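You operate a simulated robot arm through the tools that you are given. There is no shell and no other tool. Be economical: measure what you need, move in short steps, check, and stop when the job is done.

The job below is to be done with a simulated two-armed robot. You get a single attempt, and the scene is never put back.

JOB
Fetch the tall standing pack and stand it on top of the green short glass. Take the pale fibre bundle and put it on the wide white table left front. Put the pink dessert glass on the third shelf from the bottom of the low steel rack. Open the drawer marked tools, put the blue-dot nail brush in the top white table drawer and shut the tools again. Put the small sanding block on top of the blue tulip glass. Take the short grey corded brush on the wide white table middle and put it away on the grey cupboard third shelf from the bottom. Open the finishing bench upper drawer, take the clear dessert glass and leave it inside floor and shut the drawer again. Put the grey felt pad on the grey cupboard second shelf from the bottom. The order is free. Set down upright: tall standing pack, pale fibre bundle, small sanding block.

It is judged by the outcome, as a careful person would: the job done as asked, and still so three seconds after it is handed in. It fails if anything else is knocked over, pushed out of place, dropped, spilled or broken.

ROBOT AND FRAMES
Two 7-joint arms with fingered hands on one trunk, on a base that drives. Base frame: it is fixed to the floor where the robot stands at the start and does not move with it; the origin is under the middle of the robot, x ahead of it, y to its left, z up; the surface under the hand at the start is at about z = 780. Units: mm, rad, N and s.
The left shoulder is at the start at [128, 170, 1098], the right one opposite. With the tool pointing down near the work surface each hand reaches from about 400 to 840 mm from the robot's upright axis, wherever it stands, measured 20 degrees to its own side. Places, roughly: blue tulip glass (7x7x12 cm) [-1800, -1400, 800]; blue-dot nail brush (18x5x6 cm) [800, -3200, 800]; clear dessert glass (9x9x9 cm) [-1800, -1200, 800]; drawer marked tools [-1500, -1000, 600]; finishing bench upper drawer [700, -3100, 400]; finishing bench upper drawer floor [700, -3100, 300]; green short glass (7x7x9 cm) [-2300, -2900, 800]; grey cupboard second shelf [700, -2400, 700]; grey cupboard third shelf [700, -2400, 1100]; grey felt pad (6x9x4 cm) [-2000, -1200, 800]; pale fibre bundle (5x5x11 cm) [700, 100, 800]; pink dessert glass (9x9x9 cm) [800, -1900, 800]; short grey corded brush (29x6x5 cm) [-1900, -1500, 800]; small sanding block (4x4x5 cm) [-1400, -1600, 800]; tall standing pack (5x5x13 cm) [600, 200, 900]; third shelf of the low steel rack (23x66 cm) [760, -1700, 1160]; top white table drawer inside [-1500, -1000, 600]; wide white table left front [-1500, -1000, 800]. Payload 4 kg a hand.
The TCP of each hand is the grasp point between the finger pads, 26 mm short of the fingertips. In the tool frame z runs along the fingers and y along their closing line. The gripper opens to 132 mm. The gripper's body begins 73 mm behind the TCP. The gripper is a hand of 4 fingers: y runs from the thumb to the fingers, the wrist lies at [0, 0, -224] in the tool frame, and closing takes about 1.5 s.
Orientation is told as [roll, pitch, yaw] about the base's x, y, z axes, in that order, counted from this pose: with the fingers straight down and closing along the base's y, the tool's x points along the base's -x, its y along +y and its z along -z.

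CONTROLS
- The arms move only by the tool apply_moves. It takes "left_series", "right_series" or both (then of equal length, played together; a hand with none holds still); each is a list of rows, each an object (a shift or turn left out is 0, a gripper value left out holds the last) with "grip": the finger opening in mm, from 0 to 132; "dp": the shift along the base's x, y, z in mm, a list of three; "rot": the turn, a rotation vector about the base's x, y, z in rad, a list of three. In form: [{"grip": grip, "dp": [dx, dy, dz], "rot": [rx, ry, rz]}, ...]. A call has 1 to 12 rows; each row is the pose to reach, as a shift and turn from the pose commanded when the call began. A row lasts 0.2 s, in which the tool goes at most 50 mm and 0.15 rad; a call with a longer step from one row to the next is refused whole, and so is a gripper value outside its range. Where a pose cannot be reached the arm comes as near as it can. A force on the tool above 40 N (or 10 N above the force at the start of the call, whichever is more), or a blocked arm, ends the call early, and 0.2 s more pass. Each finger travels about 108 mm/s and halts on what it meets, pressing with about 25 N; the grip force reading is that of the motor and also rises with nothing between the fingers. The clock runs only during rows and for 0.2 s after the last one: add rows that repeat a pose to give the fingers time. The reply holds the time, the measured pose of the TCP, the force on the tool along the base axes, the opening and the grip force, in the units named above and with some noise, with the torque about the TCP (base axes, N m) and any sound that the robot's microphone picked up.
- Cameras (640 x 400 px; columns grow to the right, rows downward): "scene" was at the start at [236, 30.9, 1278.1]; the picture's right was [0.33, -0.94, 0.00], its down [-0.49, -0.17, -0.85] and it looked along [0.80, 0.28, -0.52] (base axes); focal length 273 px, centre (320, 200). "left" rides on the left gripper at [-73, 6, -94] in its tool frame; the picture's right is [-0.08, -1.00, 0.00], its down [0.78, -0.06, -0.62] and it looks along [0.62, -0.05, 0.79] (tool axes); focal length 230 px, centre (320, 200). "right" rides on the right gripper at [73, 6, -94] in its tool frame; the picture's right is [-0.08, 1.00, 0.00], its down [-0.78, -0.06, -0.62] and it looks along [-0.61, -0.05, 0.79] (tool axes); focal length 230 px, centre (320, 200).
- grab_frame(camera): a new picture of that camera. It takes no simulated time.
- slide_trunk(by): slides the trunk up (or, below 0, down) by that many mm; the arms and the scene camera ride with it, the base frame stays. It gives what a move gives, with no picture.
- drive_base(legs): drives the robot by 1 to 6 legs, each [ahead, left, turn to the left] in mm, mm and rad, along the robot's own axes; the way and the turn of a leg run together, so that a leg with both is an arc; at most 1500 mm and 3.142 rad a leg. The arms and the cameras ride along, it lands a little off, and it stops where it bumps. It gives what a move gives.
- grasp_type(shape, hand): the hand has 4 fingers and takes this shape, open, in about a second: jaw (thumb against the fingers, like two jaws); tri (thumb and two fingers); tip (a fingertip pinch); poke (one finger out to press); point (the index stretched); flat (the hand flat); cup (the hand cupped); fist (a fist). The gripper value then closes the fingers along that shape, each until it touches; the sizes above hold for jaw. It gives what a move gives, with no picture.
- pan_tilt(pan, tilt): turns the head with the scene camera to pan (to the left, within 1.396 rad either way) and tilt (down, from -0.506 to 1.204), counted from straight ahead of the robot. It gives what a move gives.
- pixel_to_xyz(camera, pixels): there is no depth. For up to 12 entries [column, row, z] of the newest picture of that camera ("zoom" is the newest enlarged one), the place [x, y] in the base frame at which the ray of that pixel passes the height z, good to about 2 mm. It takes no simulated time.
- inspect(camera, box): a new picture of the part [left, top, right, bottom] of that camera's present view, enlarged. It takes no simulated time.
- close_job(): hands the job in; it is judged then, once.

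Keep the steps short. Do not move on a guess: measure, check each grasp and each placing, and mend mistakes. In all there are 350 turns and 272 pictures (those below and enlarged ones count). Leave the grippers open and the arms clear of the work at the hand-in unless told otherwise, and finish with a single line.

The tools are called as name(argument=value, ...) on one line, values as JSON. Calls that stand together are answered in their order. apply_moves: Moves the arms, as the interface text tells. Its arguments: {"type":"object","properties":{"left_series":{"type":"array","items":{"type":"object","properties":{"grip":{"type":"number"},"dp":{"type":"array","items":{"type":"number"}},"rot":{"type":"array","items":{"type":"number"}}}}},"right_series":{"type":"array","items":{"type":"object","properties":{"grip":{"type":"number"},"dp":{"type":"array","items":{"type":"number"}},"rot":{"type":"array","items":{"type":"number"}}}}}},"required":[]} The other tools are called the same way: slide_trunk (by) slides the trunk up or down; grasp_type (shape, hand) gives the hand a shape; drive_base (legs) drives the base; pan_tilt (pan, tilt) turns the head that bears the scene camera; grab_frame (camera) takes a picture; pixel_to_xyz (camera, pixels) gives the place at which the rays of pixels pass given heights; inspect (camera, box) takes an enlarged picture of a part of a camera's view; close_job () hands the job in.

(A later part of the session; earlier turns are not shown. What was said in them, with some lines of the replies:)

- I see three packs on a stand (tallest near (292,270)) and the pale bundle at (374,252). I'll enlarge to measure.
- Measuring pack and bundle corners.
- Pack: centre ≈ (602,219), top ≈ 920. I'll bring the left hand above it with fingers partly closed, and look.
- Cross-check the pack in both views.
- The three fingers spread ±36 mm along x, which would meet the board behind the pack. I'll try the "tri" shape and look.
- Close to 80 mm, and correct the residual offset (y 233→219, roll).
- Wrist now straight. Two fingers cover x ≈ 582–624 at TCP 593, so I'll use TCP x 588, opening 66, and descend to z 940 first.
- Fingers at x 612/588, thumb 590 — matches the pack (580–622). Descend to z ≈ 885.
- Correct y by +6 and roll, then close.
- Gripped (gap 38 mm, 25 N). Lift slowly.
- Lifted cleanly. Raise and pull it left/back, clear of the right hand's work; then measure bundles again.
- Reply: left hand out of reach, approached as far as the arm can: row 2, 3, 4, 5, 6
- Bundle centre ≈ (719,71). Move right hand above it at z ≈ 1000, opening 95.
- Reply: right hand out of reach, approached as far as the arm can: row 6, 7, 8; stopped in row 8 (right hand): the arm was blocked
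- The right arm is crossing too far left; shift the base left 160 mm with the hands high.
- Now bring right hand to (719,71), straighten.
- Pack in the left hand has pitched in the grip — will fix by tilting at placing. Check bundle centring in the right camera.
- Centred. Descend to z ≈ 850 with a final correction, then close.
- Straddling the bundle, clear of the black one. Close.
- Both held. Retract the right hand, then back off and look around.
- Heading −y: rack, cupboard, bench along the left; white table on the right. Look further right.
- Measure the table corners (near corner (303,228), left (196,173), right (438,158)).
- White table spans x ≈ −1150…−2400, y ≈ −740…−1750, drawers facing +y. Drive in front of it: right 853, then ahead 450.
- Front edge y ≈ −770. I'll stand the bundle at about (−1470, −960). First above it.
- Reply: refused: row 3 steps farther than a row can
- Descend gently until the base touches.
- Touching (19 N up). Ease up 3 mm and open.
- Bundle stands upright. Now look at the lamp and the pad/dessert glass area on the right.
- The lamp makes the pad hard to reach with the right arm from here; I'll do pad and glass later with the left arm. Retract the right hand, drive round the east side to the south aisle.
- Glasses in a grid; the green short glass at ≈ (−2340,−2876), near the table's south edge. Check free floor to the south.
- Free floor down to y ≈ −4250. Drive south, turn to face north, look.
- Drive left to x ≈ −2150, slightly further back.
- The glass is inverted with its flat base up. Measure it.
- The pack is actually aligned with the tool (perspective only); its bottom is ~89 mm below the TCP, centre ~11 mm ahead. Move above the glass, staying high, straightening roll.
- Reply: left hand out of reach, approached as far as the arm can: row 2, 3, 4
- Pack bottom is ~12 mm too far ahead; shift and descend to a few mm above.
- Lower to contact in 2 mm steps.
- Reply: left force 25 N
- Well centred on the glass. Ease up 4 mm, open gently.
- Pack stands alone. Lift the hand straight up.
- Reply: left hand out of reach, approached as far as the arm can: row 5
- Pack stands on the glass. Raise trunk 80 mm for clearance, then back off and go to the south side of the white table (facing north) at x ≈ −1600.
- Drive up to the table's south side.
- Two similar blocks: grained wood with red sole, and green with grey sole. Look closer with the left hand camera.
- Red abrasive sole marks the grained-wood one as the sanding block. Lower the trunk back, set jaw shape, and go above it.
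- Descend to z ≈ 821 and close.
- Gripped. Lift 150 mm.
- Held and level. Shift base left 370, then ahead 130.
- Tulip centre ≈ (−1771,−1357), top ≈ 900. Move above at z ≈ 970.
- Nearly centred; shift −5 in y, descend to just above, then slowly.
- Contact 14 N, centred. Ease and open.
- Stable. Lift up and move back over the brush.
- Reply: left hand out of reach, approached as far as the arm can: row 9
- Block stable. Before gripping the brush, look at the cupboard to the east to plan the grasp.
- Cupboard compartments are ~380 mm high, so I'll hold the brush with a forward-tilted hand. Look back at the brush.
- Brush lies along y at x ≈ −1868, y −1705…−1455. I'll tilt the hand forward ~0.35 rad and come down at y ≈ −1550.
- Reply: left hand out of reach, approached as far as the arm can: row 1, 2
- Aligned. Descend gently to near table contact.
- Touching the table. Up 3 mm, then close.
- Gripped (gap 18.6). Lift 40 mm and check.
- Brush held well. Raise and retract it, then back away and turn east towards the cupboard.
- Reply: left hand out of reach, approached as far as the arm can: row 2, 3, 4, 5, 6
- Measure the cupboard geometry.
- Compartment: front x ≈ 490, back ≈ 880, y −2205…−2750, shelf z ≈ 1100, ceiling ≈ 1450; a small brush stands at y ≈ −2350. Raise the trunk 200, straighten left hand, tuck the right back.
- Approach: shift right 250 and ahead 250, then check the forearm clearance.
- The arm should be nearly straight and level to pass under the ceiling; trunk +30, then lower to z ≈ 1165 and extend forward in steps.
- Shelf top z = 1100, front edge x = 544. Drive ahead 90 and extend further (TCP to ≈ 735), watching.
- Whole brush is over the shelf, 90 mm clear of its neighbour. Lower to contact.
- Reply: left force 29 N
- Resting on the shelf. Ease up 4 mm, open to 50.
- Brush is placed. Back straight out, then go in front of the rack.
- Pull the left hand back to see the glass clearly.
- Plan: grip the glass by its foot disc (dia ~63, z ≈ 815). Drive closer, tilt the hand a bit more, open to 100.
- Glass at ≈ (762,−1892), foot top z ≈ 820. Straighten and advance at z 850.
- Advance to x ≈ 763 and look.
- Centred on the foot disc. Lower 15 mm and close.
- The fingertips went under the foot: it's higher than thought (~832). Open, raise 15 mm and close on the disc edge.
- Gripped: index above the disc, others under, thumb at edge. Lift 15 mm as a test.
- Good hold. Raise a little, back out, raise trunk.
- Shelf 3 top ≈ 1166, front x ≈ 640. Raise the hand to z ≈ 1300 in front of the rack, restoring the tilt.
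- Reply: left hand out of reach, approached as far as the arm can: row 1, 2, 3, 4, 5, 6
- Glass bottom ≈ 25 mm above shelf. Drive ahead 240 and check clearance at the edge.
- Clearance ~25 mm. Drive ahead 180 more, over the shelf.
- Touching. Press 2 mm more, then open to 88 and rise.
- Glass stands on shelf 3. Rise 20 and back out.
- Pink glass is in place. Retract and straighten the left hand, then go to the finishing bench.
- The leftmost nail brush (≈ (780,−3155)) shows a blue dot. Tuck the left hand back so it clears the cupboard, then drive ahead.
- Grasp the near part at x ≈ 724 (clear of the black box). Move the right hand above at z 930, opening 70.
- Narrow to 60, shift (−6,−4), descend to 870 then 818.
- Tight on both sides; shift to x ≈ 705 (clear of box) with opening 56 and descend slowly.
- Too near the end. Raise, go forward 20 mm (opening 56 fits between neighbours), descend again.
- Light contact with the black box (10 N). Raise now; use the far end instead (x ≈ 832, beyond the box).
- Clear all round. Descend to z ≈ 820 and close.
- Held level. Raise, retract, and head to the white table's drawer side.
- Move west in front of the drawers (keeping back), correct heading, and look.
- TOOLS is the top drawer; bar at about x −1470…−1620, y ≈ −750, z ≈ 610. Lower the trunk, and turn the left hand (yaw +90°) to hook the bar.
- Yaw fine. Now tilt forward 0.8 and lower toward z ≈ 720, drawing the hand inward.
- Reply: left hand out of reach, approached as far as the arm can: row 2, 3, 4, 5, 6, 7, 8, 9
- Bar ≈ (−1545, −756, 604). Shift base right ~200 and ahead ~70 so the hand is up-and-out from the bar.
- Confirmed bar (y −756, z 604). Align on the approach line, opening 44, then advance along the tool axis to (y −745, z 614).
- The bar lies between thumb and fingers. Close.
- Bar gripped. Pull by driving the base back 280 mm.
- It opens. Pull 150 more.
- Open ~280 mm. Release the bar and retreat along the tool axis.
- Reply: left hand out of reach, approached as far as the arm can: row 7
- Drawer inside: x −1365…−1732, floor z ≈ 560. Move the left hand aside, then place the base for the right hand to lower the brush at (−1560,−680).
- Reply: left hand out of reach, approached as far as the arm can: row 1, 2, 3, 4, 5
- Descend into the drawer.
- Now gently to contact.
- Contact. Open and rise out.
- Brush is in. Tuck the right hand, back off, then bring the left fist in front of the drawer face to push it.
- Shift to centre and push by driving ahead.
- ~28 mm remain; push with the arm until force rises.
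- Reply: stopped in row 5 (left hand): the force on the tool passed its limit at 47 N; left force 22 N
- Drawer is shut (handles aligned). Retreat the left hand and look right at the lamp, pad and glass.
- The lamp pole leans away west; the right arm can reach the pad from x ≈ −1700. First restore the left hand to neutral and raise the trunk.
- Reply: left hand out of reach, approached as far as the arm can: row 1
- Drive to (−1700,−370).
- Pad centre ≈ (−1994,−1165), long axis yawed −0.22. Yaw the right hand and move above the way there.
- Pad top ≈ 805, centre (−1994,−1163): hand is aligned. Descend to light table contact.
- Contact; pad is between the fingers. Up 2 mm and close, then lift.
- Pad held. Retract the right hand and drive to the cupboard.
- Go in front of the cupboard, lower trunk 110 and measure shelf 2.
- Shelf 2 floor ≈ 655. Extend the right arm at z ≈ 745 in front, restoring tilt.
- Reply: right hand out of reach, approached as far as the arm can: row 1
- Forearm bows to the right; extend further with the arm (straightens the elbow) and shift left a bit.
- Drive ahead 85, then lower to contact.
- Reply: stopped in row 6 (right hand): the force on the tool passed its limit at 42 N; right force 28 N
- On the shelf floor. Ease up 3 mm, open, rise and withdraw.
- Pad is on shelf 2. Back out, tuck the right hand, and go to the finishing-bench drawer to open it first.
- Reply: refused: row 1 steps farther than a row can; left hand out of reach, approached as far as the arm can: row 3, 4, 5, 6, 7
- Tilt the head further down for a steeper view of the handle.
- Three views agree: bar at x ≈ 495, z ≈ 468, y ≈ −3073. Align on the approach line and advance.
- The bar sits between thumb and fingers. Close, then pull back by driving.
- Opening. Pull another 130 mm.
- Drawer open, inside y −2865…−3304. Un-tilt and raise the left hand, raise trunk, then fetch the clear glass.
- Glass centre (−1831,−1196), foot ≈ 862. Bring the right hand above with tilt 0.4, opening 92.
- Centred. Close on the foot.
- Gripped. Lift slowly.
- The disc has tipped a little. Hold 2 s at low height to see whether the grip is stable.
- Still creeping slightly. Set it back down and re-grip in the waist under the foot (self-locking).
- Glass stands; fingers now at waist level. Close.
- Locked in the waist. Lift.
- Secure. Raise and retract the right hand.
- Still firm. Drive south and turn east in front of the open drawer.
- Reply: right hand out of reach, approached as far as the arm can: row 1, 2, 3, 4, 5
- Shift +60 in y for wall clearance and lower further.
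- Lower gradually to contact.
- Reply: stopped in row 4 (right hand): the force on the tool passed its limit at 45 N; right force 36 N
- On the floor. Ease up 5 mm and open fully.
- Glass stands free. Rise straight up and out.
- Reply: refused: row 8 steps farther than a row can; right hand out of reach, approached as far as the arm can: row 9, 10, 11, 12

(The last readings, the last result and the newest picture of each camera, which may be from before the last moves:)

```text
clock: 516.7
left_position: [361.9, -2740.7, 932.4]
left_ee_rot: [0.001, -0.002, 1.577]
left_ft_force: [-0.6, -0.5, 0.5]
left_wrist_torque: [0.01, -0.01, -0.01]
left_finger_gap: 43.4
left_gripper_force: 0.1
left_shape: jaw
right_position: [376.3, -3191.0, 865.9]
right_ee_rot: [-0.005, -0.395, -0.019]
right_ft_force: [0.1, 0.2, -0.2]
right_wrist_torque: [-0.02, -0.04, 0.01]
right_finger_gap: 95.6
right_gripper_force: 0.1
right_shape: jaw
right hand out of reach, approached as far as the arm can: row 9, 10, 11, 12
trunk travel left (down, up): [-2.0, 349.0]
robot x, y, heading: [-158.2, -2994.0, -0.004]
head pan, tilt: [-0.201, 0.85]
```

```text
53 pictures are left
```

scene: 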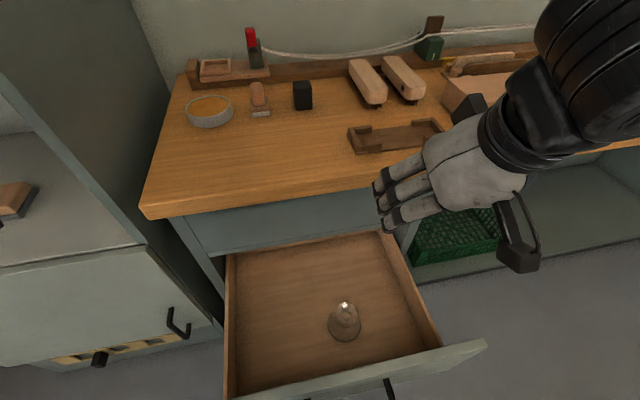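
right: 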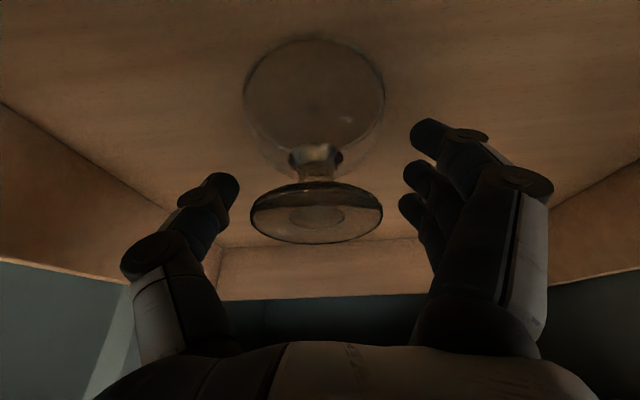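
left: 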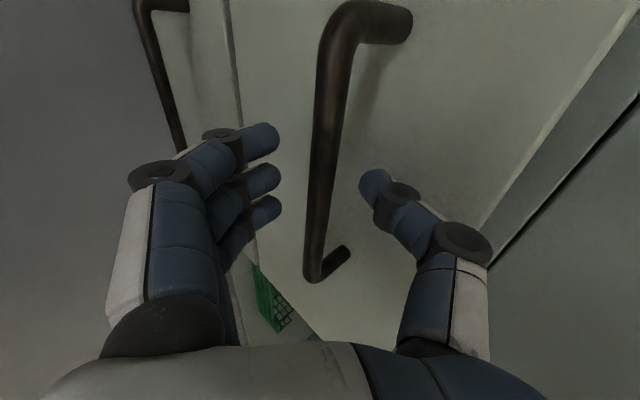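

Glass stands well inside. Back off, and set the left hand as a fist in front of the drawer face.

drive_base(legs=[[-380, 0, 0.004], [0, -215, 0]])

apply_moves(left_series=[{"grip": 0, "dp": [5, -10, -35], "rot": [0, -0.13, 0]}, {"dp": [10, -25, -70], "rot": [0, -0.26, 0]}, {"dp": [15, -40, -105], "rot": [0, -0.39, 0]}, {"dp": [20, -55, -140], "rot": [0, -0.52, 0]}, {"dp": [25, -70, -175], "rot": [0, -0.65, 0]}, {"dp": [30, -85, -210], "rot": [0, -0.79, 0]}, {"dp": [35, -100, -245], "rot": [0, -0.79, 0]}, {"dp": [40, -110, -285], "rot": [0, -0.79, 0]}, {"dp": [40, -120, -325], "rot": [0, -0.79, 0]}, {"dp": [40, -120, -365], "rot": [0, -0.79, 0]}, {"dp": [40, -120, -400], "rot": [0, -0.79, 0]}])

pan_tilt(pan=0.0, tilt=0.85)

grab_frame(camera="scene")

```text
clock: 521.2
left_position: [-24.4, -2949.7, 931.5]
left_ee_rot: [0.001, -0.003, 1.584]
left_ft_force: [0.1, 0.1, -0.5]
left_wrist_torque: [0.01, 0.0, -0.03]
left_finger_gap: 43.8
left_gripper_force: 0.1
left_shape: jaw
right_position: [-6.3, -3400.6, 864.6]
right_ee_rot: [-0.007, -0.396, -0.013]
right_ft_force: [-0.1, 0.1, 0.5]
right_wrist_torque: [-0.03, 0.03, 0.01]
right_finger_gap: 95.5
right_gripper_force: 0.1
right_shape: jaw
trunk travel left (down, up): [-2.0, 349.0]
robot x, y, heading: [-544.6, -3206.0, 0.003]
head pan, tilt: [-0.201, 0.85]
```

```text
clock: 523.6
left_position: [15.0, -3070.5, 530.4]
left_ee_rot: [-0.788, 0.008, 1.584]
left_ft_force: [-0.7, -0.7, 0.2]
left_wrist_torque: [0.0, -0.03, -0.01]
left_finger_gap: 0.2
left_gripper_force: 25.0
left_shape: jaw
left hand out of reach, approached as far as the arm can: row 3, 4, 5, 6, 7
right_position: [-6.4, -3399.4, 864.9]
right_ee_rot: [-0.005, -0.396, -0.01]
right_ft_force: [-0.1, 0.4, 0.1]
right_wrist_torque: [0.02, 0.02, -0.01]
right_finger_gap: 95.4
right_gripper_force: 0.0
right_shape: jaw
trunk travel left (down, up): [-2.0, 349.0]
robot x, y, heading: [-545.0, -3204.6, -0.001]
head pan, tilt: [-0.201, 0.85]
```

```text
clock: 524.4
left_position: [15.1, -3069.9, 532.8]
left_ee_rot: [-0.79, 0.01, 1.582]
left_ft_force: [1.3, -0.7, 0.1]
left_wrist_torque: [-0.02, 0.02, 0.01]
left_finger_gap: 0.1
left_gripper_force: 25.0
left_shape: jaw
right_position: [-6.3, -3399.8, 864.7]
right_ee_rot: [-0.004, -0.396, -0.014]
right_ft_force: [0.5, 0.1, 0.1]
right_wrist_torque: [-0.01, 0.02, -0.02]
right_finger_gap: 95.7
right_gripper_force: 0.1
right_shape: jaw
trunk travel left (down, up): [-2.0, 349.0]
robot x, y, heading: [-545.4, -3207.8, -0.005]
head pan, tilt: [0.0, 0.85]
```

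```text
52 pictures are left
```

scene: 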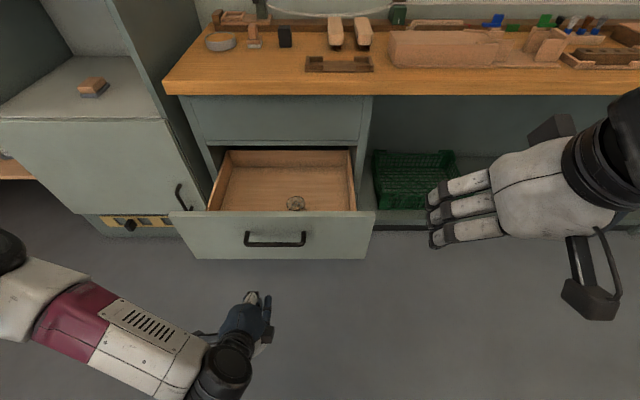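

Approach to just short of the face, then push.

apply_moves(left_series=[{"dp": [0, 0, 8]}, {"dp": [0, 0, 8]}])

drive_base(legs=[[212, 0, 0.003]])

inspect(camera="scene", box=[120, 120, 420, 330])

```text
clock: 525.0
left_position: [14.8, -3069.6, 541.1]
left_ee_rot: [-0.789, 0.009, 1.583]
left_ft_force: [-0.1, 0.6, 0.1]
left_wrist_torque: [0.03, 0.03, 0.01]
left_finger_gap: 0.0
left_gripper_force: 25.1
left_shape: jaw
right_position: [-7.5, -3399.5, 865.5]
right_ee_rot: [-0.004, -0.396, -0.014]
right_ft_force: [0.4, 0.0, 0.0]
right_wrist_torque: [0.0, 0.01, 0.01]
right_finger_gap: 95.6
right_gripper_force: 0.1
right_shape: jaw
trunk travel left (down, up): [-2.0, 349.0]
robot x, y, heading: [-545.4, -3206.7, -0.002]
head pan, tilt: [0.0, 0.85]
```

```text
clock: 526.6
left_position: [229.2, -3066.6, 540.2]
left_ee_rot: [-0.789, 0.01, 1.585]
left_ft_force: [-0.9, -0.4, 0.5]
left_wrist_torque: [0.02, -0.01, 0.02]
left_finger_gap: 0.0
left_gripper_force: 25.1
left_shape: jaw
right_position: [208.3, -3398.8, 864.5]
right_ee_rot: [-0.003, -0.395, -0.012]
right_ft_force: [-0.2, 0.2, 1.0]
right_wrist_torque: [0.01, 0.0, -0.01]
right_finger_gap: 95.7
right_gripper_force: 0.0
right_shape: jaw
trunk travel left (down, up): [-2.0, 349.0]
robot x, y, heading: [-327.4, -3208.0, 0.009]
head pan, tilt: [0.0, 0.85]
```

```text
1.90 times, centred on (270, 225) of scene
```

zoom: 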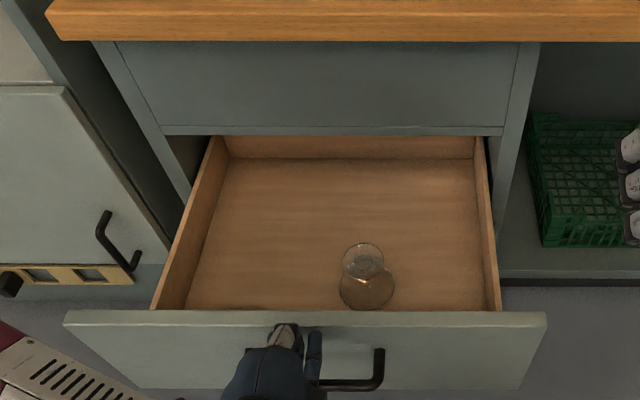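

Push in two stages, checking the glass.

drive_base(legs=[[120, 0, -0.006]])

inspect(camera="scene", box=[120, 150, 420, 360])

```text
clock: 527.9
left_position: [348.6, -3069.2, 540.0]
left_ee_rot: [-0.788, 0.008, 1.579]
left_ft_force: [-0.2, -0.5, -0.3]
left_wrist_torque: [0.04, 0.03, 0.01]
left_finger_gap: 0.0
left_gripper_force: 25.2
left_shape: jaw
right_position: [325.2, -3400.7, 864.9]
right_ee_rot: [-0.005, -0.398, -0.015]
right_ft_force: [1.0, -0.2, -0.6]
right_wrist_torque: [-0.03, 0.03, 0.0]
right_finger_gap: 95.5
right_gripper_force: 0.0
right_shape: jaw
trunk travel left (down, up): [-2.0, 349.0]
robot x, y, heading: [-212.3, -3203.1, -0.004]
head pan, tilt: [0.0, 0.85]
```

```text
1.90 times, centred on (270, 255) of scene
```

zoom: 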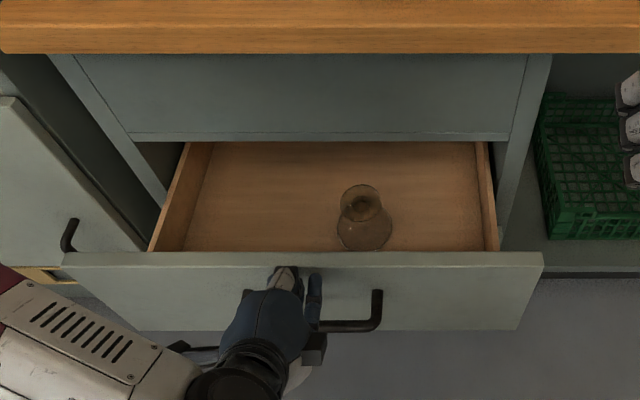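

Glass upright. Push 145 more, then finish with the arm.

drive_base(legs=[[142, 0, 0]])

apply_moves(left_series=[{"dp": [7, 0, 0]}, {"dp": [14, 0, 0]}, {"dp": [21, 0, 0]}, {"dp": [27, 0, 0]}, {"dp": [33, 0, 0]}, {"dp": [39, 0, 0]}])

inspect(camera="scene", box=[120, 170, 420, 380])

```text
clock: 529.2
left_position: [490.6, -3071.2, 540.2]
left_ee_rot: [-0.789, 0.011, 1.577]
left_ft_force: [-0.4, 0.6, -0.4]
left_wrist_torque: [0.0, 0.01, 0.0]
left_finger_gap: 0.1
left_gripper_force: 24.8
left_shape: jaw
right_position: [467.7, -3402.0, 864.4]
right_ee_rot: [-0.005, -0.396, -0.015]
right_ft_force: [-0.2, -0.3, -0.3]
right_wrist_torque: [0.02, 0.05, 0.0]
right_finger_gap: 95.3
right_gripper_force: 0.1
right_shape: jaw
trunk travel left (down, up): [-2.0, 349.0]
robot x, y, heading: [-67.8, -3206.3, -0.001]
head pan, tilt: [0.0, 0.85]
```

```text
clock: 530.3
left_position: [509.5, -3070.5, 536.9]
left_ee_rot: [-0.771, 0.011, 1.572]
left_ft_force: [-15.0, -0.1, 3.9]
left_wrist_torque: [-0.05, -0.07, -0.09]
left_finger_gap: 0.0
left_gripper_force: 25.5
left_shape: jaw
right_position: [465.5, -3399.7, 865.9]
right_ee_rot: [-0.007, -0.396, -0.016]
right_ft_force: [0.6, 0.0, 0.2]
right_wrist_torque: [-0.04, 0.02, 0.0]
right_finger_gap: 95.7
right_gripper_force: 0.1
right_shape: jaw
trunk travel left (down, up): [-2.0, 349.0]
robot x, y, heading: [-71.8, -3206.0, -0.003]
head pan, tilt: [0.0, 0.85]
stopped in row 5 (left hand): the force on the tool passed its limit at 47 N (the readings are from after the stop); the commanded pose is now the measured one
```

```text
1.90 times, centred on (270, 275) of scene
```

zoom: 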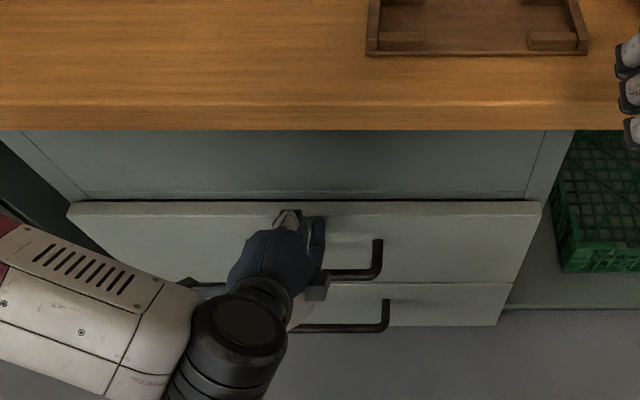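

Stopped at the closed position. Back off and verify.

apply_moves(left_series=[{"dp": [-30, 0, 5]}, {"dp": [-70, 0, 10]}, {"dp": [-100, 0, 15]}])

drive_base(legs=[[-480, 0, 0]])

apply_moves(left_series=[{"grip": 80, "dp": [-8, 10, 35], "rot": [0, 0.13, 0]}, {"dp": [-16, 20, 70], "rot": [0, 0.26, 0]}, {"dp": [-24, 35, 105], "rot": [0, 0.39, 0]}, {"dp": [-32, 50, 140], "rot": [0, 0.52, 0]}, {"dp": [-40, 65, 175], "rot": [0, 0.65, 0]}, {"dp": [-48, 80, 210], "rot": [0, 0.77, 0]}, {"dp": [-56, 95, 250], "rot": [0, 0.77, 0]}, {"dp": [-64, 110, 290], "rot": [0, 0.77, 0]}, {"dp": [-70, 120, 330], "rot": [0, 0.77, 0]}, {"dp": [-70, 120, 360], "rot": [0, 0.77, 0]}])

inspect(camera="scene", box=[120, 20, 420, 260])

```text
clock: 531.1
left_position: [413.1, -3069.5, 553.0]
left_ee_rot: [-0.777, 0.011, 1.575]
left_ft_force: [0.5, 0.3, 0.5]
left_wrist_torque: [0.0, 0.05, 0.0]
left_finger_gap: 0.0
left_gripper_force: 25.5
left_shape: jaw
right_position: [465.2, -3401.9, 864.6]
right_ee_rot: [-0.006, -0.397, -0.018]
right_ft_force: [0.1, 0.7, 0.1]
right_wrist_torque: [0.0, -0.01, 0.0]
right_finger_gap: 95.4
right_gripper_force: 0.1
right_shape: jaw
trunk travel left (down, up): [-2.0, 349.0]
robot x, y, heading: [-72.1, -3205.9, -0.005]
head pan, tilt: [0.0, 0.85]
```

```text
clock: 533.9
left_position: [-70.0, -3068.0, 553.9]
left_ee_rot: [-0.777, 0.013, 1.575]
left_ft_force: [0.8, 0.3, 0.0]
left_wrist_torque: [-0.04, -0.04, -0.01]
left_finger_gap: 0.1
left_gripper_force: 25.2
left_shape: jaw
right_position: [-16.7, -3400.6, 865.7]
right_ee_rot: [-0.007, -0.396, -0.015]
right_ft_force: [1.4, 0.0, 0.8]
right_wrist_torque: [-0.03, -0.01, -0.01]
right_finger_gap: 95.6
right_gripper_force: 0.1
right_shape: jaw
trunk travel left (down, up): [-2.0, 349.0]
robot x, y, heading: [-550.7, -3204.7, -0.001]
head pan, tilt: [0.0, 0.85]
```

```text
clock: 536.1
left_position: [-134.5, -2946.3, 916.4]
left_ee_rot: [-0.005, 0.004, 1.579]
left_ft_force: [-0.8, 0.2, 0.2]
left_wrist_torque: [0.0, -0.01, 0.04]
left_finger_gap: 80.1
left_gripper_force: 0.0
left_shape: jaw
left hand out of reach, approached as far as the arm can: row 2, 3, 4, 5, 6, 7, 8, 9, 10
right_position: [-16.1, -3400.1, 865.3]
right_ee_rot: [-0.005, -0.396, -0.015]
right_ft_force: [-0.3, -0.1, -0.3]
right_wrist_torque: [0.01, 0.0, 0.0]
right_finger_gap: 95.5
right_gripper_force: 0.0
right_shape: jaw
trunk travel left (down, up): [-2.0, 349.0]
robot x, y, heading: [-553.2, -3207.6, 0.004]
head pan, tilt: [0.0, 0.85]
```

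```text
1.67 times, centred on (270, 140) of scene
```

zoom: 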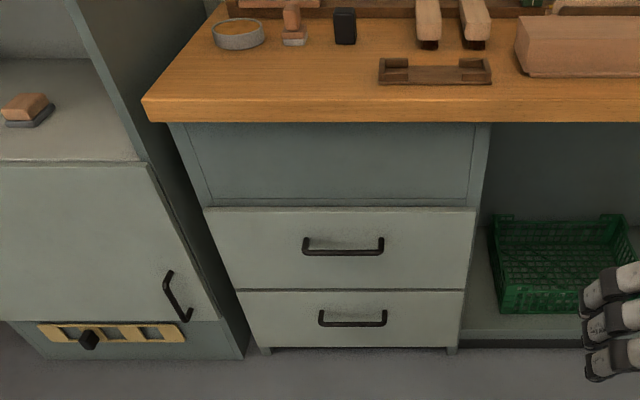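

Drawer shut flush. Final check of the placements on the other tables: raise trunk, turn to face them.

slide_trunk(by=110)

drive_base(legs=[[-150, 0, 0], [0, 0, 2.5]])

pan_tilt(pan=0.0, tilt=0.2)

grab_frame(camera="scene")

```text
clock: 537.6
left_position: [-134.6, -2948.2, 1025.0]
left_ee_rot: [-0.004, 0.004, 1.581]
left_ft_force: [0.3, 0.4, -0.1]
left_wrist_torque: [-0.05, 0.03, 0.01]
left_finger_gap: 80.0
left_gripper_force: 0.0
left_shape: jaw
right_position: [-14.2, -3401.1, 974.6]
right_ee_rot: [-0.004, -0.394, -0.017]
right_ft_force: [0.4, 0.1, 0.1]
right_wrist_torque: [0.0, 0.0, -0.02]
right_finger_gap: 95.9
right_gripper_force: 0.1
right_shape: jaw
trunk travel left (down, up): [-112.0, 239.0]
robot x, y, heading: [-553.7, -3208.5, -0.001]
head pan, tilt: [0.0, 0.85]
```

```text
clock: 544.9
left_position: [-1189.5, -3161.7, 1025.6]
left_ee_rot: [-0.008, 0.005, -2.198]
left_ft_force: [0.0, 1.0, -0.3]
left_wrist_torque: [0.0, 0.01, 0.02]
left_finger_gap: 80.0
left_gripper_force: 0.0
left_shape: jaw
right_position: [-1018.1, -2728.4, 974.2]
right_ee_rot: [-0.005, -0.397, 2.489]
right_ft_force: [0.6, 0.4, -0.5]
right_wrist_torque: [-0.02, 0.01, 0.02]
right_finger_gap: 95.6
right_gripper_force: 0.1
right_shape: jaw
trunk travel left (down, up): [-112.0, 239.0]
robot x, y, heading: [-701.3, -3206.5, 2.505]
head pan, tilt: [0.0, 0.85]
```

```text
clock: 545.9
left_position: [-1188.9, -3163.3, 1025.1]
left_ee_rot: [-0.006, 0.004, -2.197]
left_ft_force: [0.1, -0.4, -0.3]
left_wrist_torque: [-0.01, 0.0, 0.01]
left_finger_gap: 80.3
left_gripper_force: 0.0
left_shape: jaw
right_position: [-1017.0, -2727.5, 975.2]
right_ee_rot: [-0.006, -0.396, 2.491]
right_ft_force: [0.3, -0.5, 0.3]
right_wrist_torque: [0.02, -0.02, 0.0]
right_finger_gap: 95.6
right_gripper_force: 0.0
right_shape: jaw
trunk travel left (down, up): [-112.0, 239.0]
robot x, y, heading: [-702.0, -3205.5, 2.503]
head pan, tilt: [0.0, 0.201]
```

```text
47 pictures are left
```

scene: 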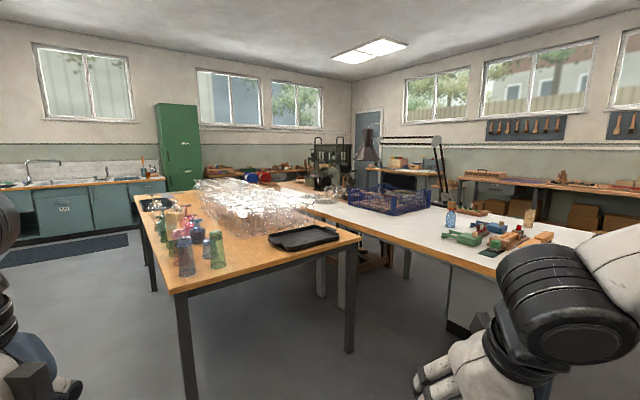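

inspect(camera="scene", box=[140, 180, 260, 290])

inspect(camera="scene", box=[420, 180, 570, 280])

```text
3.64 times, centred on (200, 235) of scene
```

zoom: 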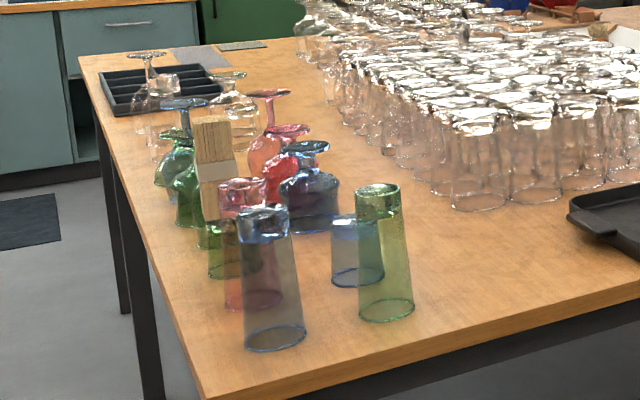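

```text
4.00 times, centred on (495, 230) of scene
```

zoom: 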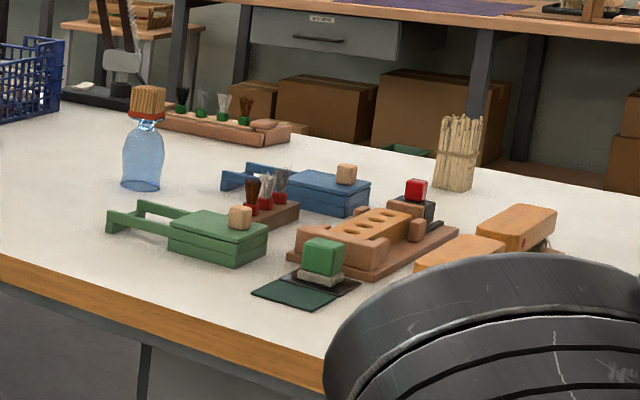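

Everything is in place: the pack is upright on the green glass, the block is on the tulip glass, the bundle is upright, both drawers are shut, and the grippers are open and clear. Handing in.

close_job()

```text
The job is handed in.
```

All eight tasks are done and handed in; two points are unconfirmed: I judged the wood-grained block with the red sole, not the green one beside it, to be the small sanding block, and I couldn't see the clear dessert glass once its drawer was shut.
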